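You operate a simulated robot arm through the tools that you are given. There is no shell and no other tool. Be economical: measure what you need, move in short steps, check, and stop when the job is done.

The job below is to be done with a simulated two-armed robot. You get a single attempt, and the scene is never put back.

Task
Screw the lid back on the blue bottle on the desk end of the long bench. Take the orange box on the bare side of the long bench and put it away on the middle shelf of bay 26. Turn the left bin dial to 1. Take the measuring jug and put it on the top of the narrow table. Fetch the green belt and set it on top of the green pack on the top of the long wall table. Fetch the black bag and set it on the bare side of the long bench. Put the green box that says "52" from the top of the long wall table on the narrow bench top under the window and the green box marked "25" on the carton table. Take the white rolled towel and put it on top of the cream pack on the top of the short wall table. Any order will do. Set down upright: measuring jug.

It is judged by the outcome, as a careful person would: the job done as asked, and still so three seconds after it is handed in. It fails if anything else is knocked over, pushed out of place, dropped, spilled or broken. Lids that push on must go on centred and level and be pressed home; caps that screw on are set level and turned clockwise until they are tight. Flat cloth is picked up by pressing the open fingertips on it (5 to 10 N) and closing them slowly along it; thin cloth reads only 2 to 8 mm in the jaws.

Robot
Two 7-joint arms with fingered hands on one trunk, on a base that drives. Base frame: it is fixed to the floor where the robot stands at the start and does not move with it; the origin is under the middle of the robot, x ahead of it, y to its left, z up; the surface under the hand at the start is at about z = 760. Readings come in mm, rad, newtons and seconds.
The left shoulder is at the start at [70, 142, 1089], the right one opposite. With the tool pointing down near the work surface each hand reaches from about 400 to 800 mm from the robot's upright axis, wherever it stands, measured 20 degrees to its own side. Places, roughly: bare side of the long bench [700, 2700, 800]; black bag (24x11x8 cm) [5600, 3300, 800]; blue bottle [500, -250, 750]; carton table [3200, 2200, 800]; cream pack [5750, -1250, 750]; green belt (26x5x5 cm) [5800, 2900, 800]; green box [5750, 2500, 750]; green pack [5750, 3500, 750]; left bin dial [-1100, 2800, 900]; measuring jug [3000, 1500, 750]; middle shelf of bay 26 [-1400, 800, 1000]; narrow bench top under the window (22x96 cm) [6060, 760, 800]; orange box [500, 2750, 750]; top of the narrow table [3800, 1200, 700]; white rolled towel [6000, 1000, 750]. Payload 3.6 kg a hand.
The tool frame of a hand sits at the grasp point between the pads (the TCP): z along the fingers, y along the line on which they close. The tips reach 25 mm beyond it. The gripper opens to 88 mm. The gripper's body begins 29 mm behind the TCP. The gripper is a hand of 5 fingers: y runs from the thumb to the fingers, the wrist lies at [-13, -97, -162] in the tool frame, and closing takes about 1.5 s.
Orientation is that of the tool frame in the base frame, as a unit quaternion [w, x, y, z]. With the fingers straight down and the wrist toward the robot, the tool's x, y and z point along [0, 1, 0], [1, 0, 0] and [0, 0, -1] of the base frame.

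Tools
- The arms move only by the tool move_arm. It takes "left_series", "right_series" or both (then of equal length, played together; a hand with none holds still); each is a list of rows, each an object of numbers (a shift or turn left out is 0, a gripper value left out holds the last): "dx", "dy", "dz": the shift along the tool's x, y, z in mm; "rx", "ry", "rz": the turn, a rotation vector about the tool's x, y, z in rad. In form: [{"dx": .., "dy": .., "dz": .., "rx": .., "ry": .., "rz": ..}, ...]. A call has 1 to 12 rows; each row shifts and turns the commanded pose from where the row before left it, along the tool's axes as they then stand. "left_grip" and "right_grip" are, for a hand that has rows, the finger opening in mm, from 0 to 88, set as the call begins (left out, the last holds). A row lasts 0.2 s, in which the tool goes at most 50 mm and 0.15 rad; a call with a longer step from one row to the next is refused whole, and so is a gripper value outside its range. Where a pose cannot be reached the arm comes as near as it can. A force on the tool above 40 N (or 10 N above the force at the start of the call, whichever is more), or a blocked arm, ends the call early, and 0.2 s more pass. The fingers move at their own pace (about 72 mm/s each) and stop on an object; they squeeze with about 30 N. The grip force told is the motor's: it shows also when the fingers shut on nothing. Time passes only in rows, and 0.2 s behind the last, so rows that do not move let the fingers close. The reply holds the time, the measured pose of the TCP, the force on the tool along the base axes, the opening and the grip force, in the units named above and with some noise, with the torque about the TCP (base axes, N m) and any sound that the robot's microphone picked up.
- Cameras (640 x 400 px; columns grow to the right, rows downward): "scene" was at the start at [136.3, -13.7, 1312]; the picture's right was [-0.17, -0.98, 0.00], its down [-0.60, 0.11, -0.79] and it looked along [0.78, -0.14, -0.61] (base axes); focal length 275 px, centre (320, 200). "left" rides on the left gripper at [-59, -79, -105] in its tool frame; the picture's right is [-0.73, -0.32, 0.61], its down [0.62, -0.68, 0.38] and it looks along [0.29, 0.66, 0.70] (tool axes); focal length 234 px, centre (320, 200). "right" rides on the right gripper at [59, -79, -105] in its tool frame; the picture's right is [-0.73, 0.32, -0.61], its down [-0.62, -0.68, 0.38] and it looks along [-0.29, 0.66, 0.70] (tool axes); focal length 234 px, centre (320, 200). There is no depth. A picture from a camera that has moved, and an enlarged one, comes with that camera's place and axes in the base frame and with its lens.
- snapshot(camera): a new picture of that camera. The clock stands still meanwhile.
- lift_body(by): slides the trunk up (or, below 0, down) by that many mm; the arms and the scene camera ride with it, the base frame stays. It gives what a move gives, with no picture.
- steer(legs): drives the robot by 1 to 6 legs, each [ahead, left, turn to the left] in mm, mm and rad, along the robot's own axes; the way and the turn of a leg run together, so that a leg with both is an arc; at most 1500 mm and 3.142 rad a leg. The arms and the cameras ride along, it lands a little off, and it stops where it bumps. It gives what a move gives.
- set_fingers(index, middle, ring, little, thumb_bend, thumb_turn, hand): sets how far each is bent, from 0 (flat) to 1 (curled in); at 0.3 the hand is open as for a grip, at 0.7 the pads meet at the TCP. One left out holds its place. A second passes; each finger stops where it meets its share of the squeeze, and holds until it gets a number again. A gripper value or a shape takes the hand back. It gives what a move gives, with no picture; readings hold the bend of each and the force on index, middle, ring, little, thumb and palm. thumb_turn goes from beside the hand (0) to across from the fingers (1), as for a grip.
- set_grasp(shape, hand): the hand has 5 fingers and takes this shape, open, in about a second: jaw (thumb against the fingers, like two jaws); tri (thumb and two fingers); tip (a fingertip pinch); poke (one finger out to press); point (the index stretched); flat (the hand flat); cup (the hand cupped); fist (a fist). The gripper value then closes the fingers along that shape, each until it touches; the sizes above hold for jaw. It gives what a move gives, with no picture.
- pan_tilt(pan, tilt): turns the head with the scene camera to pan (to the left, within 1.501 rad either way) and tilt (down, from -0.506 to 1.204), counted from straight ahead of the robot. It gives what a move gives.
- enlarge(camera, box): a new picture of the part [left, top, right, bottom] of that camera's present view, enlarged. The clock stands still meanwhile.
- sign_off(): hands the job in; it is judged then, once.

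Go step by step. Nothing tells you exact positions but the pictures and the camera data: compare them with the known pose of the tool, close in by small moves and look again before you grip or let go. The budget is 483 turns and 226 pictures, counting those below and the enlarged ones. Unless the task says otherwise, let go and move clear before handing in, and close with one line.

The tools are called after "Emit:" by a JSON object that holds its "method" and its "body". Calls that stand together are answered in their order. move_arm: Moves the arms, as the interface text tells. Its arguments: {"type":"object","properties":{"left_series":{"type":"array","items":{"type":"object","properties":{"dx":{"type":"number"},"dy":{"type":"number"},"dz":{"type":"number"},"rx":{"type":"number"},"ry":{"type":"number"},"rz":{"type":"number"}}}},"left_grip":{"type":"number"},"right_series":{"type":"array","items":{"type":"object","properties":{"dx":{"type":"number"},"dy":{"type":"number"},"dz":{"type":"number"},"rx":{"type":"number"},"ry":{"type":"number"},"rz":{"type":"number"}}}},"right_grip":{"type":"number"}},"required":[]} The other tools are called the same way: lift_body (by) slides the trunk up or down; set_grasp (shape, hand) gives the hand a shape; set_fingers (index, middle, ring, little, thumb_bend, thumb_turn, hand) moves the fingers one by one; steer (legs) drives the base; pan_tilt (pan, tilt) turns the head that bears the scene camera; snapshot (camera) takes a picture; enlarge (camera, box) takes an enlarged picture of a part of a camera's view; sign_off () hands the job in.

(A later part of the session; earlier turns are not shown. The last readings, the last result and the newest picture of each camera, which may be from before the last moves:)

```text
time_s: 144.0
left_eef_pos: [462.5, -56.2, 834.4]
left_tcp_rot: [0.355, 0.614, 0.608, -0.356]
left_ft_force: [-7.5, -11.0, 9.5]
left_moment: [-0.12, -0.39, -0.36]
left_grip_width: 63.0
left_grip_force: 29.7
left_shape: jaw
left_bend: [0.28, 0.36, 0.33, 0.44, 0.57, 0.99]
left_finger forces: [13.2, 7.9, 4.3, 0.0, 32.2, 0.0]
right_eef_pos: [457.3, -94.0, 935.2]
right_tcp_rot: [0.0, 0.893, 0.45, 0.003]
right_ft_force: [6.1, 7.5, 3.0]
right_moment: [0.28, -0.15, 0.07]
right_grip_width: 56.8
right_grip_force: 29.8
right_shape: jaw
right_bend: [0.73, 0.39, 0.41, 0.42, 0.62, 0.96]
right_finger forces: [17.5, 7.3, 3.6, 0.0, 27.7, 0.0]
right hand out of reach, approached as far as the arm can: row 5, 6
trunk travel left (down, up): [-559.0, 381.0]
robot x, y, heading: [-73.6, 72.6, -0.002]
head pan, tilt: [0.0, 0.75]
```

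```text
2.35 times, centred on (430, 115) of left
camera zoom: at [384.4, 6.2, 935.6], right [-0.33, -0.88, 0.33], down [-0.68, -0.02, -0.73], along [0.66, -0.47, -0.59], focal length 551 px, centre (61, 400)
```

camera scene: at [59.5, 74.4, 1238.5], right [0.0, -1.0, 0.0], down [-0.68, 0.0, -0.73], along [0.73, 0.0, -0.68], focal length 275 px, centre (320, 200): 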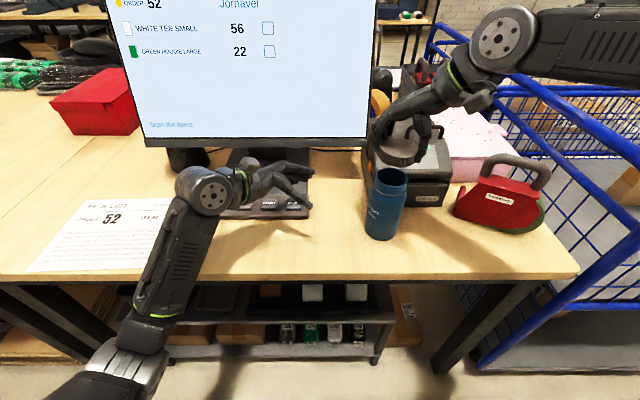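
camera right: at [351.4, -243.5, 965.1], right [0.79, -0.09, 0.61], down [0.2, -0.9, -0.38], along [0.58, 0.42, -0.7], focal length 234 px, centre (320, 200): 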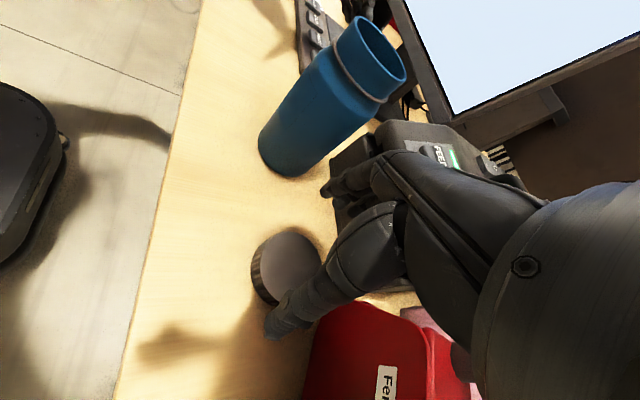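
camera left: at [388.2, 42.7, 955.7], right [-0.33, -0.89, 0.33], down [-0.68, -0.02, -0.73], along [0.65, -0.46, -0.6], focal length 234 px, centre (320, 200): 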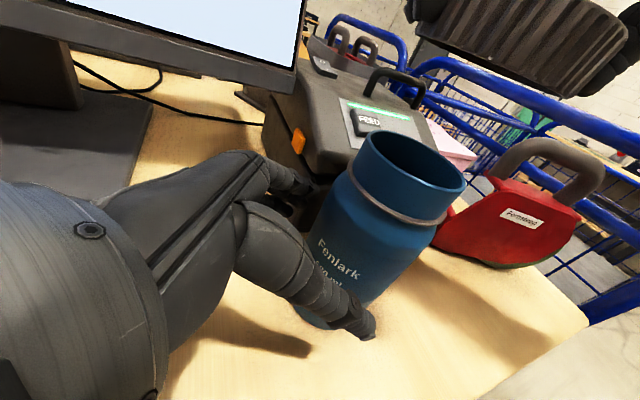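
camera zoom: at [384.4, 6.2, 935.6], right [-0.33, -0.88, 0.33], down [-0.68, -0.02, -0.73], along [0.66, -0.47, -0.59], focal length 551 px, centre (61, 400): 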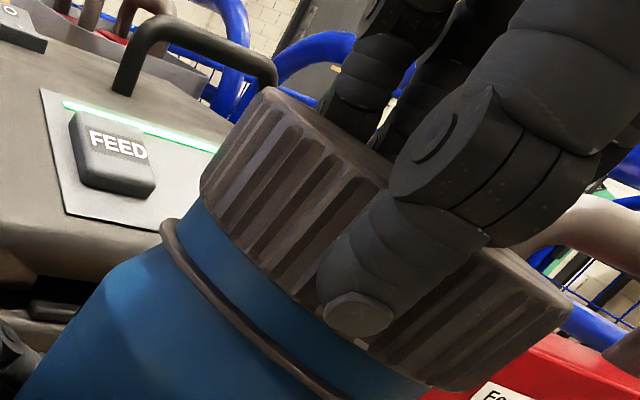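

The wrist reached its turning limit and pulled sideways. I'll back off the turn slightly so the hand returns over the axis.

Emit:
{"method": "move_arm", "body": {"right_series": [{"rz": -0.1}, {"rz": -0.1}, {"dx": 0}]}}

Emit:
{"method": "enlarge", "body": {"camera": "left", "box": [320, 30, 540, 200]}}

```text
time_s: 144.8
left_eef_pos: [463.8, -54.0, 832.5]
left_tcp_rot: [0.355, 0.614, 0.609, -0.356]
left_ft_force: [-6.8, -11.2, 12.6]
left_moment: [-0.18, -0.43, -0.16]
left_grip_width: 63.1
left_grip_force: 30.1
left_shape: jaw
left_bend: [0.28, 0.36, 0.33, 0.44, 0.57, 0.98]
left_finger forces: [13.5, 7.9, 3.9, 0.0, 32.1, 0.0]
right_eef_pos: [457.7, -94.5, 935.0]
right_tcp_rot: [0.001, 0.844, 0.536, 0.001]
right_ft_force: [7.0, 6.6, 3.7]
right_moment: [0.22, -0.15, -0.09]
right_grip_width: 56.5
right_grip_force: 30.0
right_shape: jaw
right_bend: [0.27, 0.39, 0.42, 0.42, 0.64, 0.92]
right_finger forces: [18.9, 8.6, 2.3, 0.1, 27.6, 0.0]
trunk travel left (down, up): [-559.0, 381.0]
robot x, y, heading: [-73.8, 75.5, -0.002]
head pan, tilt: [0.0, 0.75]
```

```text
2.35 times, centred on (430, 115) of left
camera zoom: at [385.2, 7.1, 934.5], right [-0.33, -0.89, 0.33], down [-0.68, -0.02, -0.73], along [0.66, -0.46, -0.6], focal length 551 px, centre (61, 400)
```

zoom: 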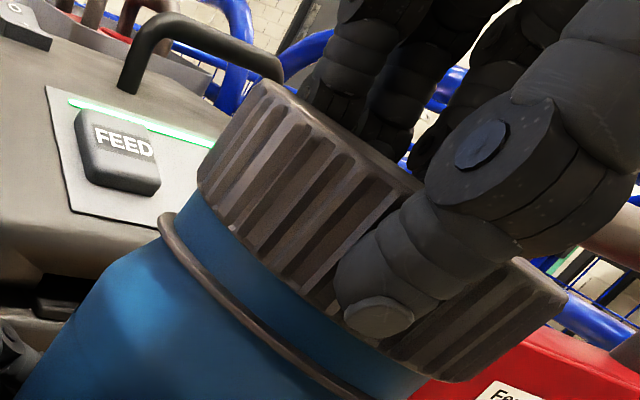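

Emit:
{"method": "move_arm", "body": {"right_series": [{"dx": 9.3, "dy": -1.7, "rz": -0.06}, {"dx": 9.3, "dy": -1.2, "rz": -0.06}, {"dx": 9.3, "dy": -0.7, "rz": -0.06}, {"dx": 0}]}}

Emit:
{"method": "enlarge", "body": {"camera": "left", "box": [320, 30, 540, 200]}}

```text
time_s: 145.8
left_eef_pos: [466.0, -54.4, 830.5]
left_tcp_rot: [0.353, 0.613, 0.611, -0.355]
left_ft_force: [0.8, 3.4, -0.8]
left_moment: [-0.11, -0.03, 0.04]
left_grip_width: 62.3
left_grip_force: 29.8
left_shape: jaw
left_bend: [0.27, 0.37, 0.35, 0.44, 0.58, 0.98]
left_finger forces: [16.4, 8.3, 3.0, 0.0, 26.9, 0.0]
right_eef_pos: [465.2, -66.9, 932.3]
right_tcp_rot: [0.001, 0.793, 0.61, 0.0]
right_ft_force: [0.2, -2.7, -0.1]
right_moment: [-0.09, 0.03, -0.07]
right_grip_width: 56.7
right_grip_force: 30.4
right_shape: jaw
right_bend: [0.27, 0.38, 0.4, 0.42, 0.63, 0.95]
right_finger forces: [16.3, 10.0, 5.6, 0.0, 30.4, 0.0]
trunk travel left (down, up): [-559.0, 381.0]
robot x, y, heading: [-77.0, 74.1, -0.004]
head pan, tilt: [0.0, 0.75]
```

```text
2.35 times, centred on (430, 115) of left
camera zoom: at [387.1, 7.3, 932.6], right [-0.33, -0.89, 0.33], down [-0.68, -0.02, -0.73], along [0.65, -0.46, -0.6], focal length 551 px, centre (61, 400)
```

zoom: 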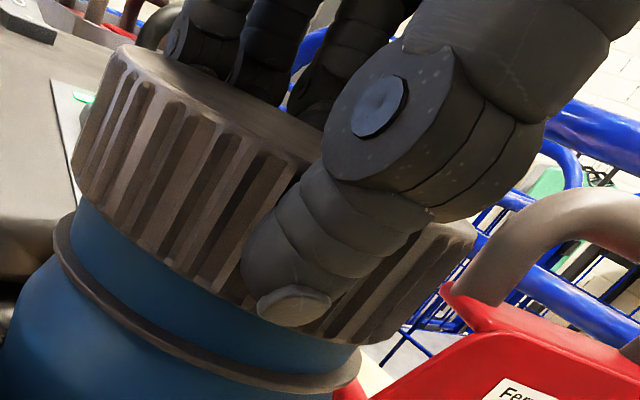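

The thread is drawing the lid down (z 939 → 932). I'll re-grip: open, turn the hand back, close and turn again.

Emit:
{"method": "move_arm", "body": {"right_grip": 88, "right_series": [{"dx": 0}, {"dx": 0}, {"dx": 0}, {"dx": 0}, {"rz": -0.15}, {"rz": -0.15}, {"rz": -0.15}, {"rz": -0.15}, {"rz": -0.15}, {"rz": -0.15}, {"rz": -0.15}, {"rz": -0.15}]}}

Emit:
{"method": "enlarge", "body": {"camera": "right", "box": [200, 150, 440, 350]}}

Emit:
{"method": "enlarge", "body": {"camera": "scene", "box": [320, 120, 440, 210]}}

```text
time_s: 148.4
left_eef_pos: [466.8, -54.0, 830.8]
left_tcp_rot: [0.354, 0.613, 0.61, -0.356]
left_ft_force: [0.1, 0.0, -0.9]
left_moment: [0.0, 0.02, 0.0]
left_grip_width: 62.6
left_grip_force: 29.7
left_shape: jaw
left_bend: [0.27, 0.37, 0.34, 0.44, 0.58, 0.98]
left_finger forces: [15.7, 8.1, 4.5, 0.0, 27.7, 0.1]
right_eef_pos: [463.6, -68.3, 933.1]
right_tcp_rot: [0.001, 0.309, 0.951, 0.0]
right_ft_force: [-0.2, -0.5, 0.2]
right_moment: [0.02, -0.02, 0.02]
right_grip_width: 87.6
right_grip_force: 0.1
right_shape: jaw
right_bend: [0.3, 0.3, 0.3, 0.3, 0.3, 0.98]
right_finger forces: [0.0, 0.0, 0.0, 0.1, 0.0, 0.0]
trunk travel left (down, up): [-559.0, 381.0]
robot x, y, heading: [-71.4, 75.6, -0.003]
head pan, tilt: [0.0, 0.75]
```

```text
2.00 times, centred on (320, 250) of right
camera zoom: at [369.6, -99.0, 1038.0], right [0.78, -0.17, 0.61], down [0.11, -0.92, -0.38], along [0.62, 0.36, -0.7], focal length 468 px, centre (320, 100)
```

zoom: 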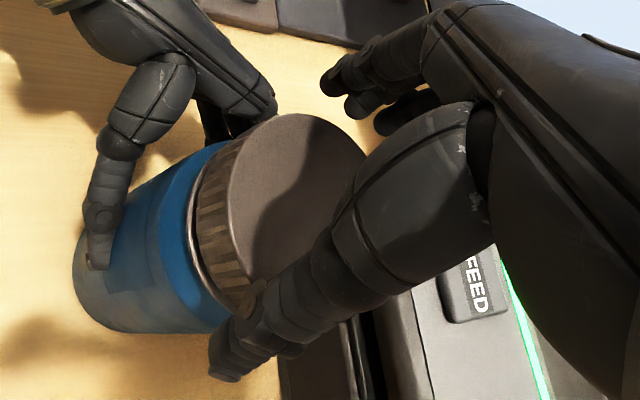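

```text
4.44 times, centred on (380, 165) of scene
camera zoom: at [60.1, 74.9, 1238.4], right [0.0, -1.0, 0.0], down [-0.68, 0.0, -0.73], along [0.73, 0.0, -0.68], focal length 1223 px, centre (53, 356)
```

zoom: 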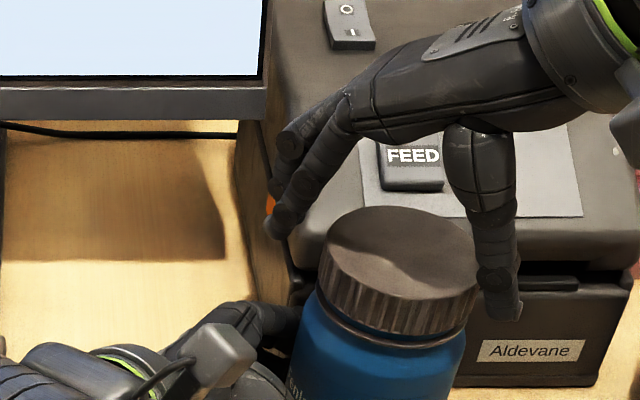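

The lid is level and almost down to the collar ring. I'll centre the hand, re-grip and turn.

Emit:
{"method": "move_arm", "body": {"right_grip": 45, "right_series": [{"dx": 2, "dy": -4, "dz": 2}, {"dx": 0}, {"dx": 0}, {"dx": 0}, {"dx": 0}, {"dx": 0}, {"dx": 0}, {"dx": 0}]}}

Emit:
{"method": "move_arm", "body": {"right_series": [{"rz": 0.12}, {"rz": 0.12}, {"rz": 0.12}, {"rz": 0.12}, {"rz": 0.12}]}}

```text
time_s: 150.2
left_eef_pos: [466.6, -53.8, 831.6]
left_tcp_rot: [0.353, 0.613, 0.611, -0.355]
left_ft_force: [0.5, 1.0, -1.2]
left_moment: [-0.03, 0.07, 0.02]
left_grip_width: 62.6
left_grip_force: 29.6
left_shape: jaw
left_bend: [0.27, 0.37, 0.34, 0.44, 0.58, 0.99]
left_finger forces: [16.1, 8.2, 4.3, 0.0, 27.4, 0.1]
right_eef_pos: [459.5, -69.3, 931.5]
right_tcp_rot: [0.001, 0.31, 0.951, -0.001]
right_ft_force: [-0.8, 0.1, -1.3]
right_moment: [-0.04, 0.07, 0.01]
right_grip_width: 56.3
right_grip_force: 30.1
right_shape: jaw
right_bend: [0.73, 0.38, 0.37, 0.41, 0.62, 0.99]
right_finger forces: [13.5, 8.2, 3.6, 0.1, 25.0, 0.0]
trunk travel left (down, up): [-559.0, 381.0]
robot x, y, heading: [-77.4, 74.4, -0.005]
head pan, tilt: [0.0, 0.75]
```

```text
time_s: 151.4
left_eef_pos: [464.3, -55.2, 830.7]
left_tcp_rot: [0.354, 0.614, 0.61, -0.355]
left_ft_force: [-3.4, -2.2, 0.5]
left_moment: [-0.01, -0.12, -0.11]
left_grip_width: 62.6
left_grip_force: 30.1
left_shape: jaw
left_bend: [0.27, 0.37, 0.34, 0.44, 0.57, 0.99]
left_finger forces: [13.8, 8.2, 4.5, 0.0, 30.1, 0.0]
right_eef_pos: [459.9, -71.0, 932.6]
right_tcp_rot: [0.001, 0.577, 0.817, 0.0]
right_ft_force: [3.3, 2.2, 0.6]
right_moment: [0.11, -0.17, 0.06]
right_grip_width: 56.7
right_grip_force: 30.1
right_shape: jaw
right_bend: [0.73, 0.37, 0.37, 0.41, 0.62, 0.99]
right_finger forces: [15.8, 10.0, 4.6, 0.0, 24.8, 0.1]
trunk travel left (down, up): [-559.0, 381.0]
robot x, y, heading: [-74.4, 76.6, -0.003]
head pan, tilt: [0.0, 0.75]
```

Emit:
{"method": "move_arm", "body": {"right_series": [{"rz": 0.12, "dz": 0.3}, {"rz": 0.12, "dz": 0.3}, {"rz": 0.12, "dz": 0.3}, {"rz": 0.12, "dz": 0.3}, {"rz": 0.12, "dz": 0.3}]}}

Emit:
{"method": "enlarge", "body": {"camera": "left", "box": [320, 30, 540, 200]}}

```text
time_s: 152.6
left_eef_pos: [463.4, -54.7, 831.6]
left_tcp_rot: [0.354, 0.614, 0.609, -0.356]
left_ft_force: [-8.2, -6.3, 1.2]
left_moment: [-0.06, -0.25, -0.19]
left_grip_width: 63.1
left_grip_force: 29.9
left_shape: jaw
left_bend: [0.28, 0.37, 0.34, 0.44, 0.56, 1.0]
left_finger forces: [13.3, 7.8, 4.1, 0.1, 33.0, 0.1]
right_eef_pos: [459.9, -70.4, 930.2]
right_tcp_rot: [0.002, 0.793, 0.609, 0.001]
right_ft_force: [6.5, 4.3, 10.3]
right_moment: [0.11, -0.13, 0.09]
right_grip_width: 55.9
right_grip_force: 30.1
right_shape: jaw
right_bend: [0.73, 0.37, 0.36, 0.41, 0.64, 0.98]
right_finger forces: [17.4, 10.0, 3.6, 0.0, 25.0, 0.0]
trunk travel left (down, up): [-559.0, 381.0]
robot x, y, heading: [-71.5, 75.1, 0.001]
head pan, tilt: [0.0, 0.75]
```

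```text
2.35 times, centred on (430, 115) of left
camera zoom: at [385.4, 7.3, 934.2], right [-0.33, -0.89, 0.33], down [-0.68, -0.02, -0.73], along [0.66, -0.46, -0.6], focal length 551 px, centre (61, 400)
```

zoom: 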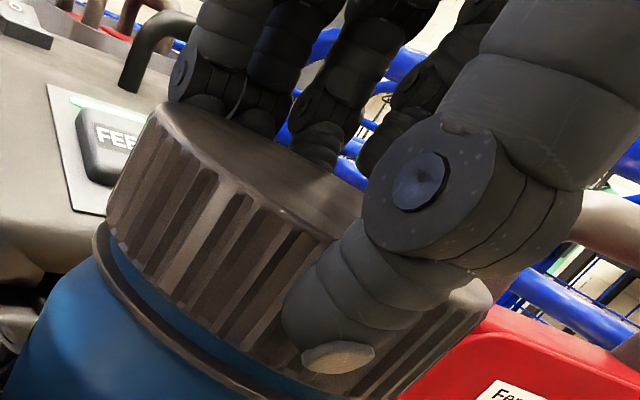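

Progressing: the lid is getting close to the ring. Another re-grip cycle.

Emit:
{"method": "move_arm", "body": {"right_grip": 88, "right_series": [{"dx": 0}, {"dx": 0}, {"dx": 0}, {"dx": 0}, {"rz": -0.15}, {"rz": -0.15}, {"rz": -0.15}, {"rz": -0.15}, {"rz": -0.15}, {"rz": -0.15}, {"rz": -0.15}, {"rz": -0.15}]}}

Emit:
{"method": "enlarge", "body": {"camera": "right", "box": [200, 150, 440, 350]}}

```text
time_s: 155.2
left_eef_pos: [465.2, -54.2, 829.7]
left_tcp_rot: [0.354, 0.614, 0.61, -0.356]
left_ft_force: [-0.7, 0.9, -1.0]
left_moment: [0.01, 0.0, 0.02]
left_grip_width: 62.7
left_grip_force: 29.9
left_shape: jaw
left_bend: [0.28, 0.37, 0.34, 0.44, 0.57, 0.99]
left_finger forces: [16.2, 7.8, 3.9, 0.0, 27.8, 0.0]
right_eef_pos: [460.7, -70.7, 928.7]
right_tcp_rot: [0.0, 0.31, 0.951, 0.0]
right_ft_force: [0.0, 0.1, 0.1]
right_moment: [-0.02, 0.01, -0.01]
right_grip_width: 87.6
right_grip_force: 0.0
right_shape: jaw
right_bend: [0.3, 0.3, 0.3, 0.3, 0.3, 0.98]
right_finger forces: [0.0, 0.1, 0.0, 0.0, 0.0, 0.1]
trunk travel left (down, up): [-559.0, 381.0]
robot x, y, heading: [-74.1, 73.3, -0.002]
head pan, tilt: [0.0, 0.75]
```

```text
2.00 times, centred on (320, 250) of right
camera zoom: at [366.3, -101.4, 1033.7], right [0.78, -0.17, 0.61], down [0.1, -0.92, -0.38], along [0.62, 0.36, -0.7], focal length 468 px, centre (320, 100)
```

zoom: 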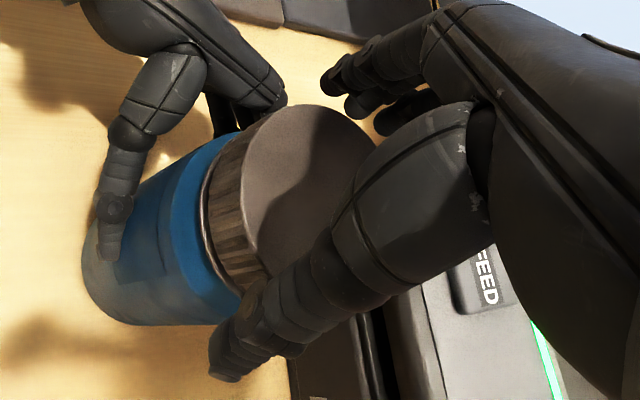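

Emit:
{"method": "move_arm", "body": {"right_grip": 45, "right_series": [{"dx": -0.4, "dy": -2.2}, {"dx": 0}, {"dx": 0}, {"dx": 0}, {"dx": 0}, {"dx": 0}, {"dx": 0}, {"dx": 0}]}}

Emit:
{"method": "move_arm", "body": {"right_series": [{"rz": 0.12, "dz": 0.2}, {"rz": 0.12, "dz": 0.2}, {"rz": 0.12, "dz": 0.2}, {"rz": 0.12, "dz": 0.2}, {"rz": 0.12, "dz": 0.2}]}}

Emit:
{"method": "move_arm", "body": {"right_series": [{"rz": 0.12, "dz": 0.2}, {"rz": 0.12, "dz": 0.2}, {"rz": 0.12, "dz": 0.2}, {"rz": 0.12, "dz": 0.2}, {"rz": 0.12, "dz": 0.2}]}}

Emit:
{"method": "enlarge", "body": {"camera": "left", "box": [320, 30, 540, 200]}}

```text
time_s: 157.0
left_eef_pos: [464.6, -54.1, 832.0]
left_tcp_rot: [0.353, 0.614, 0.61, -0.355]
left_ft_force: [0.8, -1.2, 0.8]
left_moment: [-0.03, 0.03, 0.01]
left_grip_width: 62.7
left_grip_force: 30.2
left_shape: jaw
left_bend: [0.28, 0.37, 0.34, 0.44, 0.57, 0.98]
left_finger forces: [16.4, 8.0, 4.0, 0.0, 27.4, 0.0]
right_eef_pos: [459.3, -72.7, 930.4]
right_tcp_rot: [0.0, 0.31, 0.951, -0.001]
right_ft_force: [-0.6, 0.3, 0.0]
right_moment: [0.01, 0.0, -0.01]
right_grip_width: 57.2
right_grip_force: 30.1
right_shape: jaw
right_bend: [0.28, 0.37, 0.36, 0.42, 0.63, 0.99]
right_finger forces: [13.2, 8.2, 3.6, 0.0, 25.5, 0.1]
trunk travel left (down, up): [-559.0, 381.0]
robot x, y, heading: [-75.0, 72.5, -0.003]
head pan, tilt: [0.0, 0.75]
```

```text
time_s: 158.2
left_eef_pos: [464.3, -54.4, 830.8]
left_tcp_rot: [0.355, 0.613, 0.61, -0.356]
left_ft_force: [-5.0, -5.0, 2.8]
left_moment: [-0.05, -0.2, -0.15]
left_grip_width: 62.9
left_grip_force: 29.5
left_shape: jaw
left_bend: [0.28, 0.37, 0.34, 0.44, 0.57, 0.99]
left_finger forces: [13.8, 7.8, 4.8, 0.1, 30.3, 0.0]
right_eef_pos: [459.0, -73.2, 928.9]
right_tcp_rot: [0.002, 0.578, 0.816, -0.001]
right_ft_force: [4.0, 3.7, 1.0]
right_moment: [0.13, -0.13, 0.08]
right_grip_width: 57.2
right_grip_force: 30.0
right_shape: jaw
right_bend: [0.28, 0.36, 0.36, 0.42, 0.64, 0.99]
right_finger forces: [15.4, 10.0, 4.2, 0.1, 25.4, 0.0]
trunk travel left (down, up): [-559.0, 381.0]
robot x, y, heading: [-73.5, 76.9, -0.003]
head pan, tilt: [0.0, 0.75]
```

```text
time_s: 159.4
left_eef_pos: [464.7, -55.5, 831.2]
left_tcp_rot: [0.354, 0.613, 0.61, -0.356]
left_ft_force: [-8.2, -5.0, 6.0]
left_moment: [-0.1, -0.32, -0.24]
left_grip_width: 62.7
left_grip_force: 29.7
left_shape: jaw
left_bend: [0.28, 0.37, 0.34, 0.44, 0.56, 1.0]
left_finger forces: [13.0, 7.6, 4.3, 0.1, 32.9, 0.0]
right_eef_pos: [459.7, -71.6, 928.5]
right_tcp_rot: [0.002, 0.794, 0.608, 0.001]
right_ft_force: [5.6, 4.0, 0.2]
right_moment: [0.16, 0.08, 0.12]
right_grip_width: 56.7
right_grip_force: 30.1
right_shape: jaw
right_bend: [0.73, 0.36, 0.36, 0.42, 0.64, 0.98]
right_finger forces: [16.7, 9.7, 3.3, 0.1, 25.6, 0.1]
trunk travel left (down, up): [-559.0, 381.0]
robot x, y, heading: [-73.0, 71.9, -0.001]
head pan, tilt: [0.0, 0.75]
```

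```text
2.35 times, centred on (430, 115) of left
camera zoom: at [385.9, 7.2, 934.0], right [-0.33, -0.89, 0.33], down [-0.68, -0.02, -0.73], along [0.66, -0.46, -0.6], focal length 551 px, centre (61, 400)
```

zoom: 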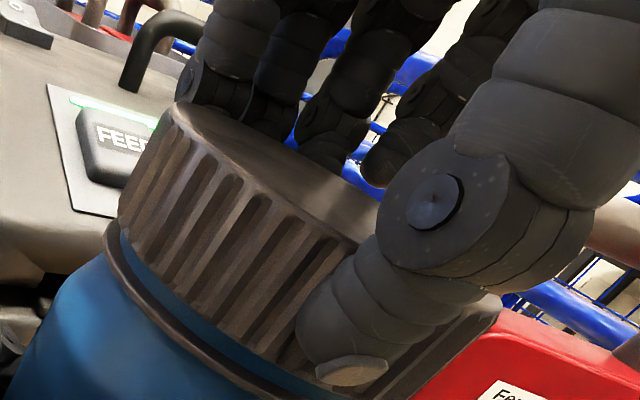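

Slow but steady descent. More cycles, watching the torque.

Emit:
{"method": "move_arm", "body": {"right_grip": 88, "right_series": [{"dx": 0}, {"dx": 0}, {"dx": 0}, {"dx": 0}, {"rz": -0.15}, {"rz": -0.15}, {"rz": -0.15}, {"rz": -0.15}, {"rz": -0.15}, {"rz": -0.15}, {"rz": -0.15}, {"rz": -0.15}]}}

Emit:
{"method": "move_arm", "body": {"right_grip": 45, "right_series": [{"rz": -0.1, "dz": 1}, {"dx": 0}, {"dx": 0}, {"dx": 0}, {"dx": 0}, {"dx": 0}, {"dx": 0}, {"dx": 0}]}}

Emit:
{"method": "move_arm", "body": {"right_series": [{"rz": 0.12, "dz": 0.1}, {"rz": 0.12, "dz": 0.1}, {"rz": 0.12, "dz": 0.1}, {"rz": 0.12, "dz": 0.1}, {"rz": 0.12, "dz": 0.1}, {"rz": 0.12, "dz": 0.1}]}}

Emit:
{"method": "move_arm", "body": {"right_series": [{"rz": 0.12, "dz": 0.1}, {"rz": 0.12, "dz": 0.1}, {"rz": 0.12, "dz": 0.1}, {"rz": 0.12, "dz": 0.1}, {"rz": 0.12, "dz": 0.1}]}}

```text
time_s: 162.0
left_eef_pos: [465.1, -54.5, 830.6]
left_tcp_rot: [0.354, 0.613, 0.61, -0.356]
left_ft_force: [0.3, -0.8, -1.3]
left_moment: [0.02, 0.01, 0.0]
left_grip_width: 62.7
left_grip_force: 30.1
left_shape: jaw
left_bend: [0.28, 0.37, 0.35, 0.44, 0.57, 0.99]
left_finger forces: [16.0, 7.8, 3.8, 0.1, 27.4, 0.0]
right_eef_pos: [459.9, -73.5, 927.0]
right_tcp_rot: [0.001, 0.311, 0.95, 0.0]
right_ft_force: [-0.6, -0.6, -0.5]
right_moment: [-0.01, -0.01, 0.03]
right_grip_width: 87.4
right_grip_force: 0.2
right_shape: jaw
right_bend: [0.3, 0.3, 0.3, 0.3, 0.3, 0.98]
right_finger forces: [0.0, 0.1, 0.0, 0.1, 0.0, 0.1]
trunk travel left (down, up): [-559.0, 381.0]
robot x, y, heading: [-72.1, 73.8, 0.002]
head pan, tilt: [0.0, 0.75]
```

```text
time_s: 163.8
left_eef_pos: [464.5, -53.9, 831.1]
left_tcp_rot: [0.354, 0.614, 0.61, -0.355]
left_ft_force: [1.0, 0.7, 0.3]
left_moment: [0.01, 0.02, 0.03]
left_grip_width: 62.6
left_grip_force: 29.9
left_shape: jaw
left_bend: [0.28, 0.37, 0.35, 0.44, 0.57, 0.99]
left_finger forces: [16.4, 8.0, 3.9, 0.0, 27.3, 0.1]
right_eef_pos: [460.0, -71.6, 927.9]
right_tcp_rot: [0.001, 0.263, 0.965, 0.0]
right_ft_force: [-1.1, 0.3, 0.3]
right_moment: [0.01, 0.02, 0.0]
right_grip_width: 58.0
right_grip_force: 29.9
right_shape: jaw
right_bend: [0.28, 0.37, 0.37, 0.42, 0.62, 0.99]
right_finger forces: [14.7, 8.1, 3.4, 0.0, 25.9, 0.0]
trunk travel left (down, up): [-559.0, 381.0]
robot x, y, heading: [-71.6, 74.8, -0.003]
head pan, tilt: [0.0, 0.75]
```

```text
time_s: 165.2
left_eef_pos: [464.0, -54.3, 830.9]
left_tcp_rot: [0.353, 0.613, 0.61, -0.356]
left_ft_force: [-3.8, -3.4, 1.8]
left_moment: [-0.01, -0.22, -0.14]
left_grip_width: 62.7
left_grip_force: 29.8
left_shape: jaw
left_bend: [0.28, 0.37, 0.35, 0.44, 0.57, 0.99]
left_finger forces: [13.7, 7.8, 4.6, 0.0, 30.1, 0.0]
right_eef_pos: [459.5, -73.1, 926.7]
right_tcp_rot: [0.001, 0.586, 0.81, 0.0]
right_ft_force: [3.7, 3.5, 1.1]
right_moment: [0.06, -0.04, 0.03]
right_grip_width: 57.9
right_grip_force: 29.9
right_shape: jaw
right_bend: [0.28, 0.37, 0.37, 0.42, 0.63, 0.99]
right_finger forces: [16.8, 9.3, 4.1, 0.0, 25.8, 0.1]
trunk travel left (down, up): [-559.0, 381.0]
robot x, y, heading: [-75.4, 73.8, -0.005]
head pan, tilt: [0.0, 0.75]
```

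```text
time_s: 166.4
left_eef_pos: [463.7, -54.2, 831.7]
left_tcp_rot: [0.354, 0.614, 0.609, -0.356]
left_ft_force: [-8.1, -4.0, 4.4]
left_moment: [-0.08, -0.29, -0.23]
left_grip_width: 62.9
left_grip_force: 29.9
left_shape: jaw
left_bend: [0.28, 0.37, 0.34, 0.44, 0.56, 1.0]
left_finger forces: [13.0, 7.5, 4.3, 0.1, 32.8, 0.1]
right_eef_pos: [459.1, -71.8, 925.5]
right_tcp_rot: [0.001, 0.8, 0.599, 0.0]
right_ft_force: [5.3, 3.6, -0.1]
right_moment: [0.15, 0.05, 0.09]
right_grip_width: 57.5
right_grip_force: 29.9
right_shape: jaw
right_bend: [0.28, 0.37, 0.36, 0.42, 0.63, 0.98]
right_finger forces: [17.8, 8.9, 3.3, 0.0, 26.0, 0.0]
trunk travel left (down, up): [-559.0, 381.0]
robot x, y, heading: [-74.1, 74.5, -0.004]
head pan, tilt: [0.0, 0.75]
```

Emit:
{"method": "move_arm", "body": {"right_grip": 88, "right_series": [{"dx": 0}, {"dx": 0}, {"dx": 0}, {"dx": 0}, {"rz": -0.15}, {"rz": -0.15}, {"rz": -0.15}, {"rz": -0.15}, {"rz": -0.15}, {"rz": -0.15}, {"rz": -0.15}, {"rz": -0.15}]}}

Emit:
{"method": "enlarge", "body": {"camera": "left", "box": [320, 30, 540, 200]}}

Emit:
{"method": "move_arm", "body": {"right_grip": 45, "right_series": [{"rz": -0.1, "dz": 1}, {"dx": 0}, {"dx": 0}, {"dx": 0}, {"dx": 0}, {"dx": 0}, {"dx": 0}, {"dx": 0}]}}

Emit:
{"method": "move_arm", "body": {"right_series": [{"rz": 0.12, "dz": 0.1}, {"rz": 0.12, "dz": 0.1}, {"rz": 0.12, "dz": 0.1}, {"rz": 0.12, "dz": 0.1}, {"rz": 0.12, "dz": 0.1}, {"rz": 0.12, "dz": 0.1}]}}

Emit:
{"method": "move_arm", "body": {"right_series": [{"rz": 0.12, "dz": 0.1}, {"rz": 0.12, "dz": 0.1}, {"rz": 0.12, "dz": 0.1}, {"rz": 0.12, "dz": 0.1}, {"rz": 0.12, "dz": 0.1}]}}

```text
time_s: 169.0
left_eef_pos: [465.1, -54.4, 830.9]
left_tcp_rot: [0.354, 0.613, 0.611, -0.356]
left_ft_force: [0.4, 0.0, -0.6]
left_moment: [0.0, -0.01, 0.0]
left_grip_width: 62.7
left_grip_force: 30.6
left_shape: jaw
left_bend: [0.28, 0.37, 0.35, 0.44, 0.57, 0.99]
left_finger forces: [16.0, 7.9, 3.6, 0.1, 27.4, 0.0]
right_eef_pos: [460.5, -71.8, 925.3]
right_tcp_rot: [0.001, 0.32, 0.947, 0.0]
right_ft_force: [0.0, 0.3, 0.5]
right_moment: [0.02, 0.03, 0.0]
right_grip_width: 87.9
right_grip_force: 0.1
right_shape: jaw
right_bend: [0.3, 0.3, 0.3, 0.3, 0.3, 0.98]
right_finger forces: [0.0, 0.0, 0.0, 0.0, 0.1, 0.0]
trunk travel left (down, up): [-559.0, 381.0]
robot x, y, heading: [-74.7, 73.0, -0.004]
head pan, tilt: [0.0, 0.75]
```

```text
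2.35 times, centred on (430, 115) of left
camera zoom: at [387.0, 7.0, 933.2], right [-0.33, -0.89, 0.33], down [-0.68, -0.02, -0.73], along [0.65, -0.46, -0.6], focal length 551 px, centre (61, 400)
```

zoom: 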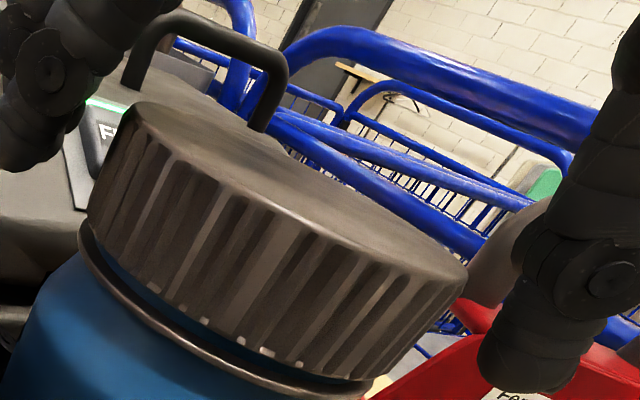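

```text
time_s: 170.8
left_eef_pos: [465.0, -54.3, 829.7]
left_tcp_rot: [0.353, 0.613, 0.61, -0.356]
left_ft_force: [1.2, 0.2, -1.5]
left_moment: [0.03, 0.04, 0.0]
left_grip_width: 62.7
left_grip_force: 30.4
left_shape: jaw
left_bend: [0.28, 0.37, 0.35, 0.44, 0.57, 0.99]
left_finger forces: [16.3, 8.2, 3.8, 0.1, 27.2, 0.0]
right_eef_pos: [460.3, -72.7, 923.5]
right_tcp_rot: [0.0, 0.274, 0.962, -0.001]
right_ft_force: [-0.6, -0.1, 0.4]
right_moment: [-0.05, 0.03, -0.02]
right_grip_width: 57.6
right_grip_force: 29.9
right_shape: jaw
right_bend: [0.28, 0.37, 0.37, 0.42, 0.62, 0.99]
right_finger forces: [14.6, 7.9, 3.4, 0.0, 26.6, 0.1]
trunk travel left (down, up): [-559.0, 381.0]
robot x, y, heading: [-72.9, 73.1, -0.002]
head pan, tilt: [0.0, 0.75]
```

```text
time_s: 172.2
left_eef_pos: [465.6, -55.5, 831.2]
left_tcp_rot: [0.354, 0.613, 0.61, -0.356]
left_ft_force: [0.4, -5.3, 4.8]
left_moment: [-0.1, 0.34, -1.08]
left_grip_width: 62.0
left_grip_force: 30.2
left_shape: jaw
left_bend: [0.28, 0.38, 0.38, 0.44, 0.58, 0.98]
left_finger forces: [18.5, 5.7, 3.0, 0.0, 28.2, 0.0]
right_eef_pos: [458.5, -72.2, 922.9]
right_tcp_rot: [0.003, 0.595, 0.804, 0.0]
right_ft_force: [-0.4, 7.0, -0.8]
right_moment: [0.64, -0.47, 1.1]
right_grip_width: 55.4
right_grip_force: 30.1
right_shape: jaw
right_bend: [0.74, 0.36, 0.32, 0.41, 0.61, 1.0]
right_finger forces: [17.7, 11.9, 3.8, 2.3, 29.4, 0.0]
trunk travel left (down, up): [-559.0, 381.0]
robot x, y, heading: [-71.1, 74.3, -0.002]
head pan, tilt: [0.0, 0.75]
```

```text
time_s: 173.4
left_eef_pos: [465.8, -54.6, 831.1]
left_tcp_rot: [0.354, 0.613, 0.61, -0.356]
left_ft_force: [1.9, 3.0, -0.8]
left_moment: [0.02, 0.03, 0.02]
left_grip_width: 27.0
left_grip_force: 30.0
left_shape: jaw
left_bend: [0.75, 0.46, 0.39, 0.44, 0.81, 1.0]
left_finger forces: [0.3, 0.1, 0.0, 0.0, 3.5, 0.1]
right_eef_pos: [460.6, -72.2, 923.6]
right_tcp_rot: [0.001, 0.807, 0.59, 0.0]
right_ft_force: [-1.4, -4.0, 0.7]
right_moment: [-0.33, 0.11, -0.03]
right_grip_width: 58.0
right_grip_force: 30.2
right_shape: jaw
right_bend: [0.73, 0.36, 0.35, 0.44, 0.62, 1.0]
right_finger forces: [15.8, 9.3, 5.8, 0.0, 28.1, 0.0]
trunk travel left (down, up): [-559.0, 381.0]
robot x, y, heading: [-78.9, 74.7, -0.005]
head pan, tilt: [0.0, 0.75]
```

The lid reached 1.1 N·m, so it's tight, and then the bottle slipped out of the left hand's grip. I'll look before moving on.

Emit:
{"method": "snapshot", "body": {"camera": "scene"}}

Emit:
{"method": "snapshot", "body": {"camera": "left"}}

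```text
96 pictures are left
camera scene: at [60.4, 75.1, 1238.4], right [0.0, -1.0, 0.0], down [-0.68, 0.0, -0.73], along [0.73, 0.0, -0.68], focal length 275 px, centre (320, 200)
```

scene: 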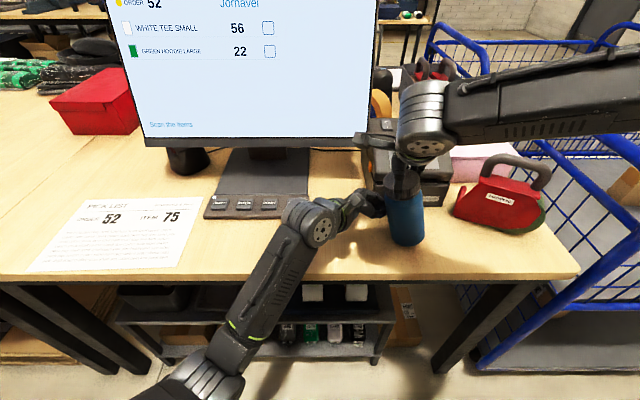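

```text
95 pictures are left
camera left: at [387.4, 7.2, 933.0], right [-0.33, -0.89, 0.33], down [-0.68, -0.02, -0.73], along [0.65, -0.46, -0.6], focal length 234 px, centre (320, 200)
```

left: 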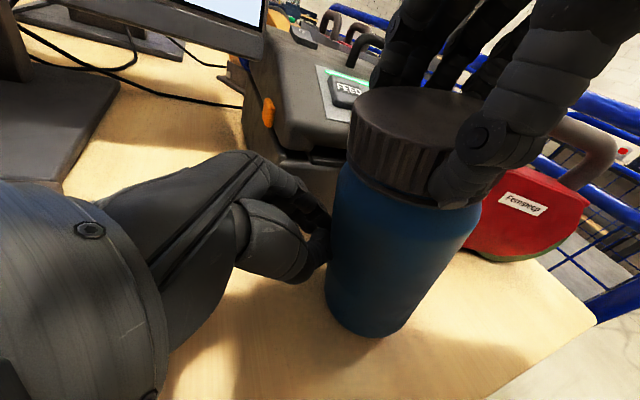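

The lid is down on the collar and tight. I'll back the left hand off, and with the right hand set the bottle back near its original spot.

Emit:
{"method": "move_arm", "body": {"left_series": [{"dz": -15}, {"dz": -35}, {"dz": -40}, {"dy": -30, "dz": -20}, {"dx": 0}]}}

Emit:
{"method": "move_arm", "body": {"right_series": [{"dz": -6}, {"dx": -30, "dy": 14}, {"dx": -31, "dy": 14}, {"dx": 0}, {"dz": 4}, {"dz": 2}, {"dx": 0}]}}

Emit:
{"method": "enlarge", "body": {"camera": "scene", "box": [320, 110, 520, 260]}}

```text
time_s: 174.6
left_eef_pos: [436.5, 39.2, 887.5]
left_tcp_rot: [0.354, 0.614, 0.61, -0.356]
left_ft_force: [0.3, -0.4, 0.3]
left_moment: [-0.01, -0.01, 0.02]
left_grip_width: 26.9
left_grip_force: 30.2
left_shape: jaw
left_bend: [0.75, 0.46, 0.39, 0.44, 0.81, 1.0]
left_finger forces: [0.0, 0.0, 0.0, 0.1, 0.0, 0.0]
right_eef_pos: [460.0, -72.5, 923.9]
right_tcp_rot: [0.001, 0.806, 0.592, 0.001]
right_ft_force: [0.1, 0.3, 0.7]
right_moment: [0.0, 0.08, -0.02]
right_grip_width: 57.5
right_grip_force: 30.4
right_shape: jaw
right_bend: [0.73, 0.36, 0.37, 0.44, 0.62, 1.0]
right_finger forces: [16.2, 8.5, 4.5, 0.0, 27.8, 0.0]
trunk travel left (down, up): [-559.0, 381.0]
robot x, y, heading: [-72.1, 76.1, -0.005]
head pan, tilt: [0.0, 0.75]
```

```text
time_s: 176.2
left_eef_pos: [437.6, 37.5, 887.1]
left_tcp_rot: [0.354, 0.614, 0.61, -0.356]
left_ft_force: [-0.3, 0.0, 0.2]
left_moment: [-0.01, 0.0, -0.01]
left_grip_width: 27.1
left_grip_force: 30.0
left_shape: jaw
left_bend: [0.75, 0.46, 0.39, 0.44, 0.81, 1.0]
left_finger forces: [0.0, 0.1, 0.0, 0.1, 0.1, 0.0]
right_eef_pos: [469.2, -138.8, 924.3]
right_tcp_rot: [0.0, 0.806, 0.592, 0.0]
right_ft_force: [0.1, -1.2, 0.9]
right_moment: [0.02, 0.04, 0.0]
right_grip_width: 57.8
right_grip_force: 30.0
right_shape: jaw
right_bend: [0.73, 0.36, 0.38, 0.44, 0.62, 1.0]
right_finger forces: [16.4, 8.5, 4.5, 0.1, 27.5, 0.0]
trunk travel left (down, up): [-559.0, 381.0]
robot x, y, heading: [-76.5, 73.7, -0.001]
head pan, tilt: [0.0, 0.75]
```

```text
2.67 times, centred on (420, 185) of scene
camera zoom: at [59.6, 75.2, 1238.5], right [0.0, -1.0, 0.0], down [-0.68, 0.0, -0.73], along [0.73, 0.0, -0.68], focal length 734 px, centre (53, 240)
```

zoom: 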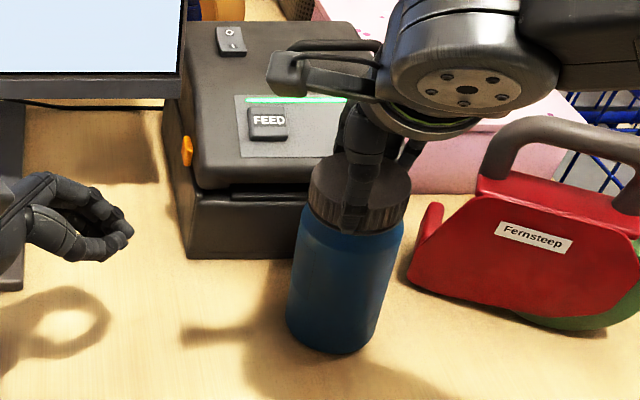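

The bottle is standing at its old place. I'll lower to light contact, release and lift away.

Emit:
{"method": "move_arm", "body": {"right_series": [{"dz": 1}, {"dz": 1}, {"dx": 0}]}}

Emit:
{"method": "move_arm", "body": {"right_grip": 88, "left_grip": 88, "right_series": [{"dx": 0}, {"dx": 0}, {"dx": 0}, {"dx": 0}, {"dx": 0}, {"dx": 0}, {"dz": -20}, {"dz": -40}, {"dz": -45}, {"dz": -45}, {"dx": 0}], "left_series": [{"dx": 0}, {"dx": 0}, {"dx": 0}, {"dx": 0}, {"dx": 0}, {"dx": 0}, {"dx": 0}, {"dx": 0}, {"dx": 0}, {"dx": 0}, {"dx": 0}]}}

Emit:
{"method": "enlarge", "body": {"camera": "scene", "box": [320, 110, 520, 260]}}

```text
time_s: 177.0
left_eef_pos: [436.4, 39.5, 888.3]
left_tcp_rot: [0.352, 0.614, 0.61, -0.355]
left_ft_force: [0.3, 0.3, 0.1]
left_moment: [0.0, -0.01, -0.01]
left_grip_width: 26.9
left_grip_force: 29.7
left_shape: jaw
left_bend: [0.75, 0.46, 0.39, 0.44, 0.81, 1.0]
left_finger forces: [0.0, 0.0, 0.0, 0.1, 0.0, 0.0]
right_eef_pos: [468.0, -138.8, 922.5]
right_tcp_rot: [0.002, 0.806, 0.592, 0.001]
right_ft_force: [-0.3, -0.8, 8.6]
right_moment: [0.0, 0.01, -0.01]
right_grip_width: 57.6
right_grip_force: 30.6
right_shape: jaw
right_bend: [0.73, 0.36, 0.38, 0.44, 0.62, 1.0]
right_finger forces: [16.5, 8.8, 4.8, 0.0, 27.7, 0.0]
trunk travel left (down, up): [-559.0, 381.0]
robot x, y, heading: [-75.5, 74.3, -0.001]
head pan, tilt: [0.0, 0.75]
```

```text
time_s: 179.4
left_eef_pos: [438.0, 38.7, 888.1]
left_tcp_rot: [0.354, 0.613, 0.61, -0.356]
left_ft_force: [-0.1, -0.2, 0.2]
left_moment: [-0.02, -0.03, 0.01]
left_grip_width: 87.7
left_grip_force: 0.0
left_shape: jaw
left_bend: [0.3, 0.3, 0.3, 0.3, 0.3, 0.98]
left_finger forces: [0.1, 0.1, 0.1, 0.0, 0.0, 0.1]
right_eef_pos: [468.3, -139.2, 1072.0]
right_tcp_rot: [0.0, 0.806, 0.592, 0.0]
right_ft_force: [-0.5, 0.6, 0.6]
right_moment: [-0.01, 0.02, 0.02]
right_grip_width: 87.9
right_grip_force: 0.0
right_shape: jaw
right_bend: [0.3, 0.3, 0.3, 0.3, 0.3, 0.98]
right_finger forces: [0.0, 0.1, 0.0, 0.1, 0.1, 0.0]
trunk travel left (down, up): [-559.0, 381.0]
robot x, y, heading: [-73.1, 76.1, -0.007]
head pan, tilt: [0.0, 0.75]
```

```text
2.67 times, centred on (420, 185) of scene
camera zoom: at [60.2, 74.9, 1238.4], right [0.0, -1.0, 0.0], down [-0.68, 0.0, -0.73], along [0.73, 0.0, -0.68], focal length 734 px, centre (53, 240)
```

zoom: 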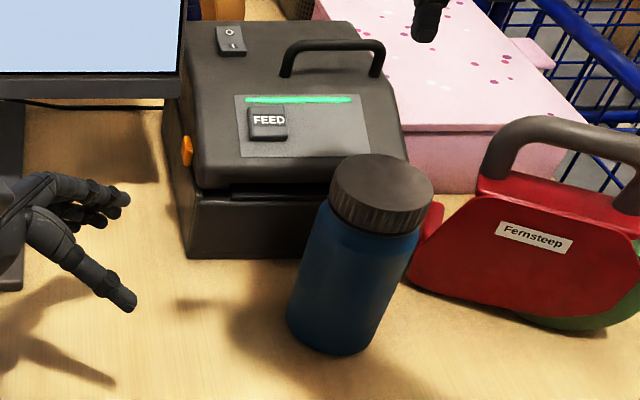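

The bottle is capped, upright and back at its place. Next I'll return the arms to neutral, back away from the bench and look left toward the orange box.

Emit:
{"method": "steer", "body": {"legs": [[-260, 0, 0]]}}

Emit:
{"method": "move_arm", "body": {"left_series": [{"ry": 0.15, "dx": -30}, {"ry": 0.15, "dx": -30}, {"ry": 0.15, "dz": -20}, {"ry": 0.15, "dz": -20}, {"ry": 0.15, "dz": -20}, {"ry": 0.15, "dz": -20}, {"ry": 0.15, "dz": -20}, {"dz": -20}], "right_series": [{"rz": -0.15}, {"rz": -0.155}, {"dx": 0}, {"dx": 0}, {"dx": 0}, {"dx": 0}, {"dx": 0}, {"dx": 0}]}}

Emit:
{"method": "pan_tilt", "body": {"pan": 1.3, "tilt": 0.35}}

Emit:
{"method": "snapshot", "body": {"camera": "scene"}}

```text
time_s: 181.2
left_eef_pos: [186.4, 40.7, 888.4]
left_tcp_rot: [0.354, 0.612, 0.612, -0.355]
left_ft_force: [0.2, 0.2, 0.1]
left_moment: [0.01, 0.0, 0.02]
left_grip_width: 87.4
left_grip_force: 0.0
left_shape: jaw
left_bend: [0.3, 0.3, 0.3, 0.3, 0.3, 0.98]
left_finger forces: [0.0, 0.0, 0.0, 0.0, 0.0, 0.1]
right_eef_pos: [216.9, -136.2, 1072.7]
right_tcp_rot: [0.0, 0.805, 0.593, 0.001]
right_ft_force: [-0.7, 0.5, 0.8]
right_moment: [0.0, -0.02, 0.01]
right_grip_width: 87.6
right_grip_force: 0.0
right_shape: jaw
right_bend: [0.3, 0.3, 0.3, 0.3, 0.3, 0.98]
right_finger forces: [0.1, 0.1, 0.0, 0.0, 0.0, 0.1]
trunk travel left (down, up): [-559.0, 381.0]
robot x, y, heading: [-325.5, 76.1, -0.0]
head pan, tilt: [0.0, 0.75]
```

```text
refused: row 2 steps farther than a row can; nothing moved
```

```text
time_s: 182.7
left_eef_pos: [187.0, 39.8, 887.1]
left_tcp_rot: [0.354, 0.612, 0.612, -0.355]
left_ft_force: [0.6, -0.2, 0.3]
left_moment: [0.0, 0.01, -0.02]
left_grip_width: 87.9
left_grip_force: 0.0
left_shape: jaw
left_bend: [0.3, 0.3, 0.3, 0.3, 0.3, 0.98]
left_finger forces: [0.1, 0.1, 0.0, 0.0, 0.1, 0.1]
right_eef_pos: [218.2, -136.8, 1072.8]
right_tcp_rot: [0.001, 0.805, 0.594, -0.001]
right_ft_force: [-0.1, 0.0, 0.3]
right_moment: [-0.01, 0.04, -0.01]
right_grip_width: 87.7
right_grip_force: 0.0
right_shape: jaw
right_bend: [0.3, 0.3, 0.3, 0.3, 0.3, 0.98]
right_finger forces: [0.1, 0.0, 0.0, 0.0, 0.1, 0.0]
trunk travel left (down, up): [-559.0, 381.0]
robot x, y, heading: [-324.5, 76.6, 0.005]
head pan, tilt: [1.3, 0.351]
```

```text
92 pictures are left
camera scene: at [-248.1, 165.3, 1274.1], right [0.96, -0.27, 0.0], down [-0.09, -0.33, -0.94], along [0.25, 0.91, -0.34], focal length 275 px, centre (320, 200)
```

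scene: 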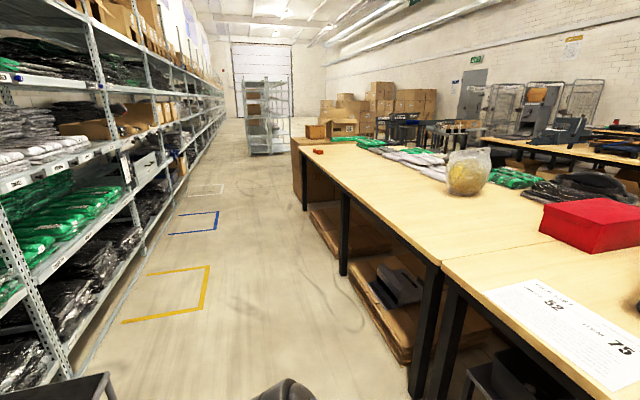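

The aisle beside the long bench is clear. I'll neutralise the arms and strafe along the aisle to the bare end.

Emit:
{"method": "move_arm", "body": {"left_series": [{"ry": 0.15, "dx": -30}, {"ry": 0.15, "dx": -30}, {"ry": 0.15, "dz": -20}, {"ry": 0.15, "dz": -20}, {"ry": 0.15, "dz": -20}, {"ry": 0.15, "dz": -20}, {"ry": 0.15, "dz": -20}, {"dz": -20}], "right_series": [{"rz": -0.15}, {"rz": -0.14}, {"dx": -30}, {"dx": -30}, {"dx": -30}, {"dx": 0}, {"dx": 0}, {"dx": 0}]}}

Emit:
{"method": "steer", "body": {"legs": [[0, 1400, 0], [0, 1150, 0]]}}

Emit:
{"method": "pan_tilt", "body": {"pan": 0.0, "tilt": 0.55}}

Emit:
{"method": "snapshot", "body": {"camera": "scene"}}

```text
time_s: 184.5
left_eef_pos: [187.6, 50.9, 1045.3]
left_tcp_rot: [0.0, 0.708, 0.706, -0.001]
left_ft_force: [0.5, 0.0, 0.4]
left_moment: [-0.04, 0.0, 0.03]
left_grip_width: 87.7
left_grip_force: 0.1
left_shape: jaw
left_bend: [0.3, 0.3, 0.3, 0.3, 0.3, 0.98]
left_finger forces: [0.1, 0.1, 0.0, 0.1, 0.1, 0.0]
right_eef_pos: [215.0, -227.4, 1073.9]
right_tcp_rot: [0.001, 0.711, 0.703, 0.0]
right_ft_force: [-0.1, 0.2, -0.4]
right_moment: [0.0, -0.01, 0.01]
right_grip_width: 87.8
right_grip_force: 0.1
right_shape: jaw
right_bend: [0.3, 0.3, 0.3, 0.3, 0.3, 0.98]
right_finger forces: [0.0, 0.1, 0.1, 0.1, 0.0, 0.0]
trunk travel left (down, up): [-559.0, 381.0]
robot x, y, heading: [-324.5, 71.4, 0.002]
head pan, tilt: [1.3, 0.351]
```

```text
time_s: 196.7
left_eef_pos: [225.0, 2543.4, 1045.4]
left_tcp_rot: [0.002, 0.712, 0.703, 0.0]
left_ft_force: [0.6, 0.4, 0.2]
left_moment: [-0.02, -0.02, 0.0]
left_grip_width: 87.6
left_grip_force: 0.0
left_shape: jaw
left_bend: [0.3, 0.3, 0.3, 0.3, 0.3, 0.98]
left_finger forces: [0.1, 0.0, 0.0, 0.0, 0.0, 0.0]
right_eef_pos: [251.3, 2262.1, 1072.3]
right_tcp_rot: [0.002, 0.714, 0.7, 0.0]
right_ft_force: [0.6, -0.3, -0.1]
right_moment: [-0.01, -0.02, 0.02]
right_grip_width: 87.6
right_grip_force: 0.1
right_shape: jaw
right_bend: [0.3, 0.3, 0.3, 0.3, 0.3, 0.98]
right_finger forces: [0.1, 0.0, 0.1, 0.1, 0.1, 0.0]
trunk travel left (down, up): [-559.0, 381.0]
robot x, y, heading: [-286.3, 2573.1, -0.008]
head pan, tilt: [1.3, 0.351]
```

```text
time_s: 198.2
left_eef_pos: [225.6, 2542.8, 1045.1]
left_tcp_rot: [0.001, 0.712, 0.702, -0.001]
left_ft_force: [0.3, -0.3, 0.5]
left_moment: [0.0, 0.02, 0.03]
left_grip_width: 87.7
left_grip_force: 0.2
left_shape: jaw
left_bend: [0.3, 0.3, 0.3, 0.3, 0.3, 0.98]
left_finger forces: [0.0, 0.1, 0.0, 0.1, 0.1, 0.1]
right_eef_pos: [249.8, 2263.4, 1072.9]
right_tcp_rot: [0.002, 0.714, 0.7, -0.001]
right_ft_force: [0.5, -0.9, -0.5]
right_moment: [-0.01, 0.03, 0.01]
right_grip_width: 88.0
right_grip_force: 0.1
right_shape: jaw
right_bend: [0.3, 0.3, 0.3, 0.3, 0.3, 0.98]
right_finger forces: [0.0, 0.1, 0.0, 0.0, 0.1, 0.0]
trunk travel left (down, up): [-559.0, 381.0]
robot x, y, heading: [-286.1, 2572.3, -0.01]
head pan, tilt: [0.0, 0.55]
```

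```text
91 pictures are left
camera scene: at [-145.0, 2571.7, 1255.8], right [-0.01, -1.0, 0.0], down [-0.52, 0.0, -0.85], along [0.85, -0.01, -0.52], focal length 275 px, centre (320, 200)
```

scene: 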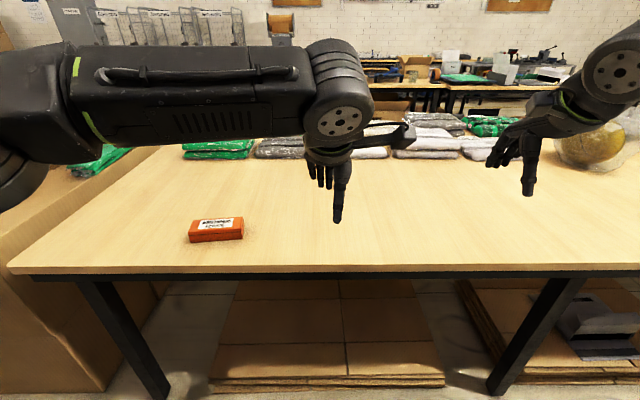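

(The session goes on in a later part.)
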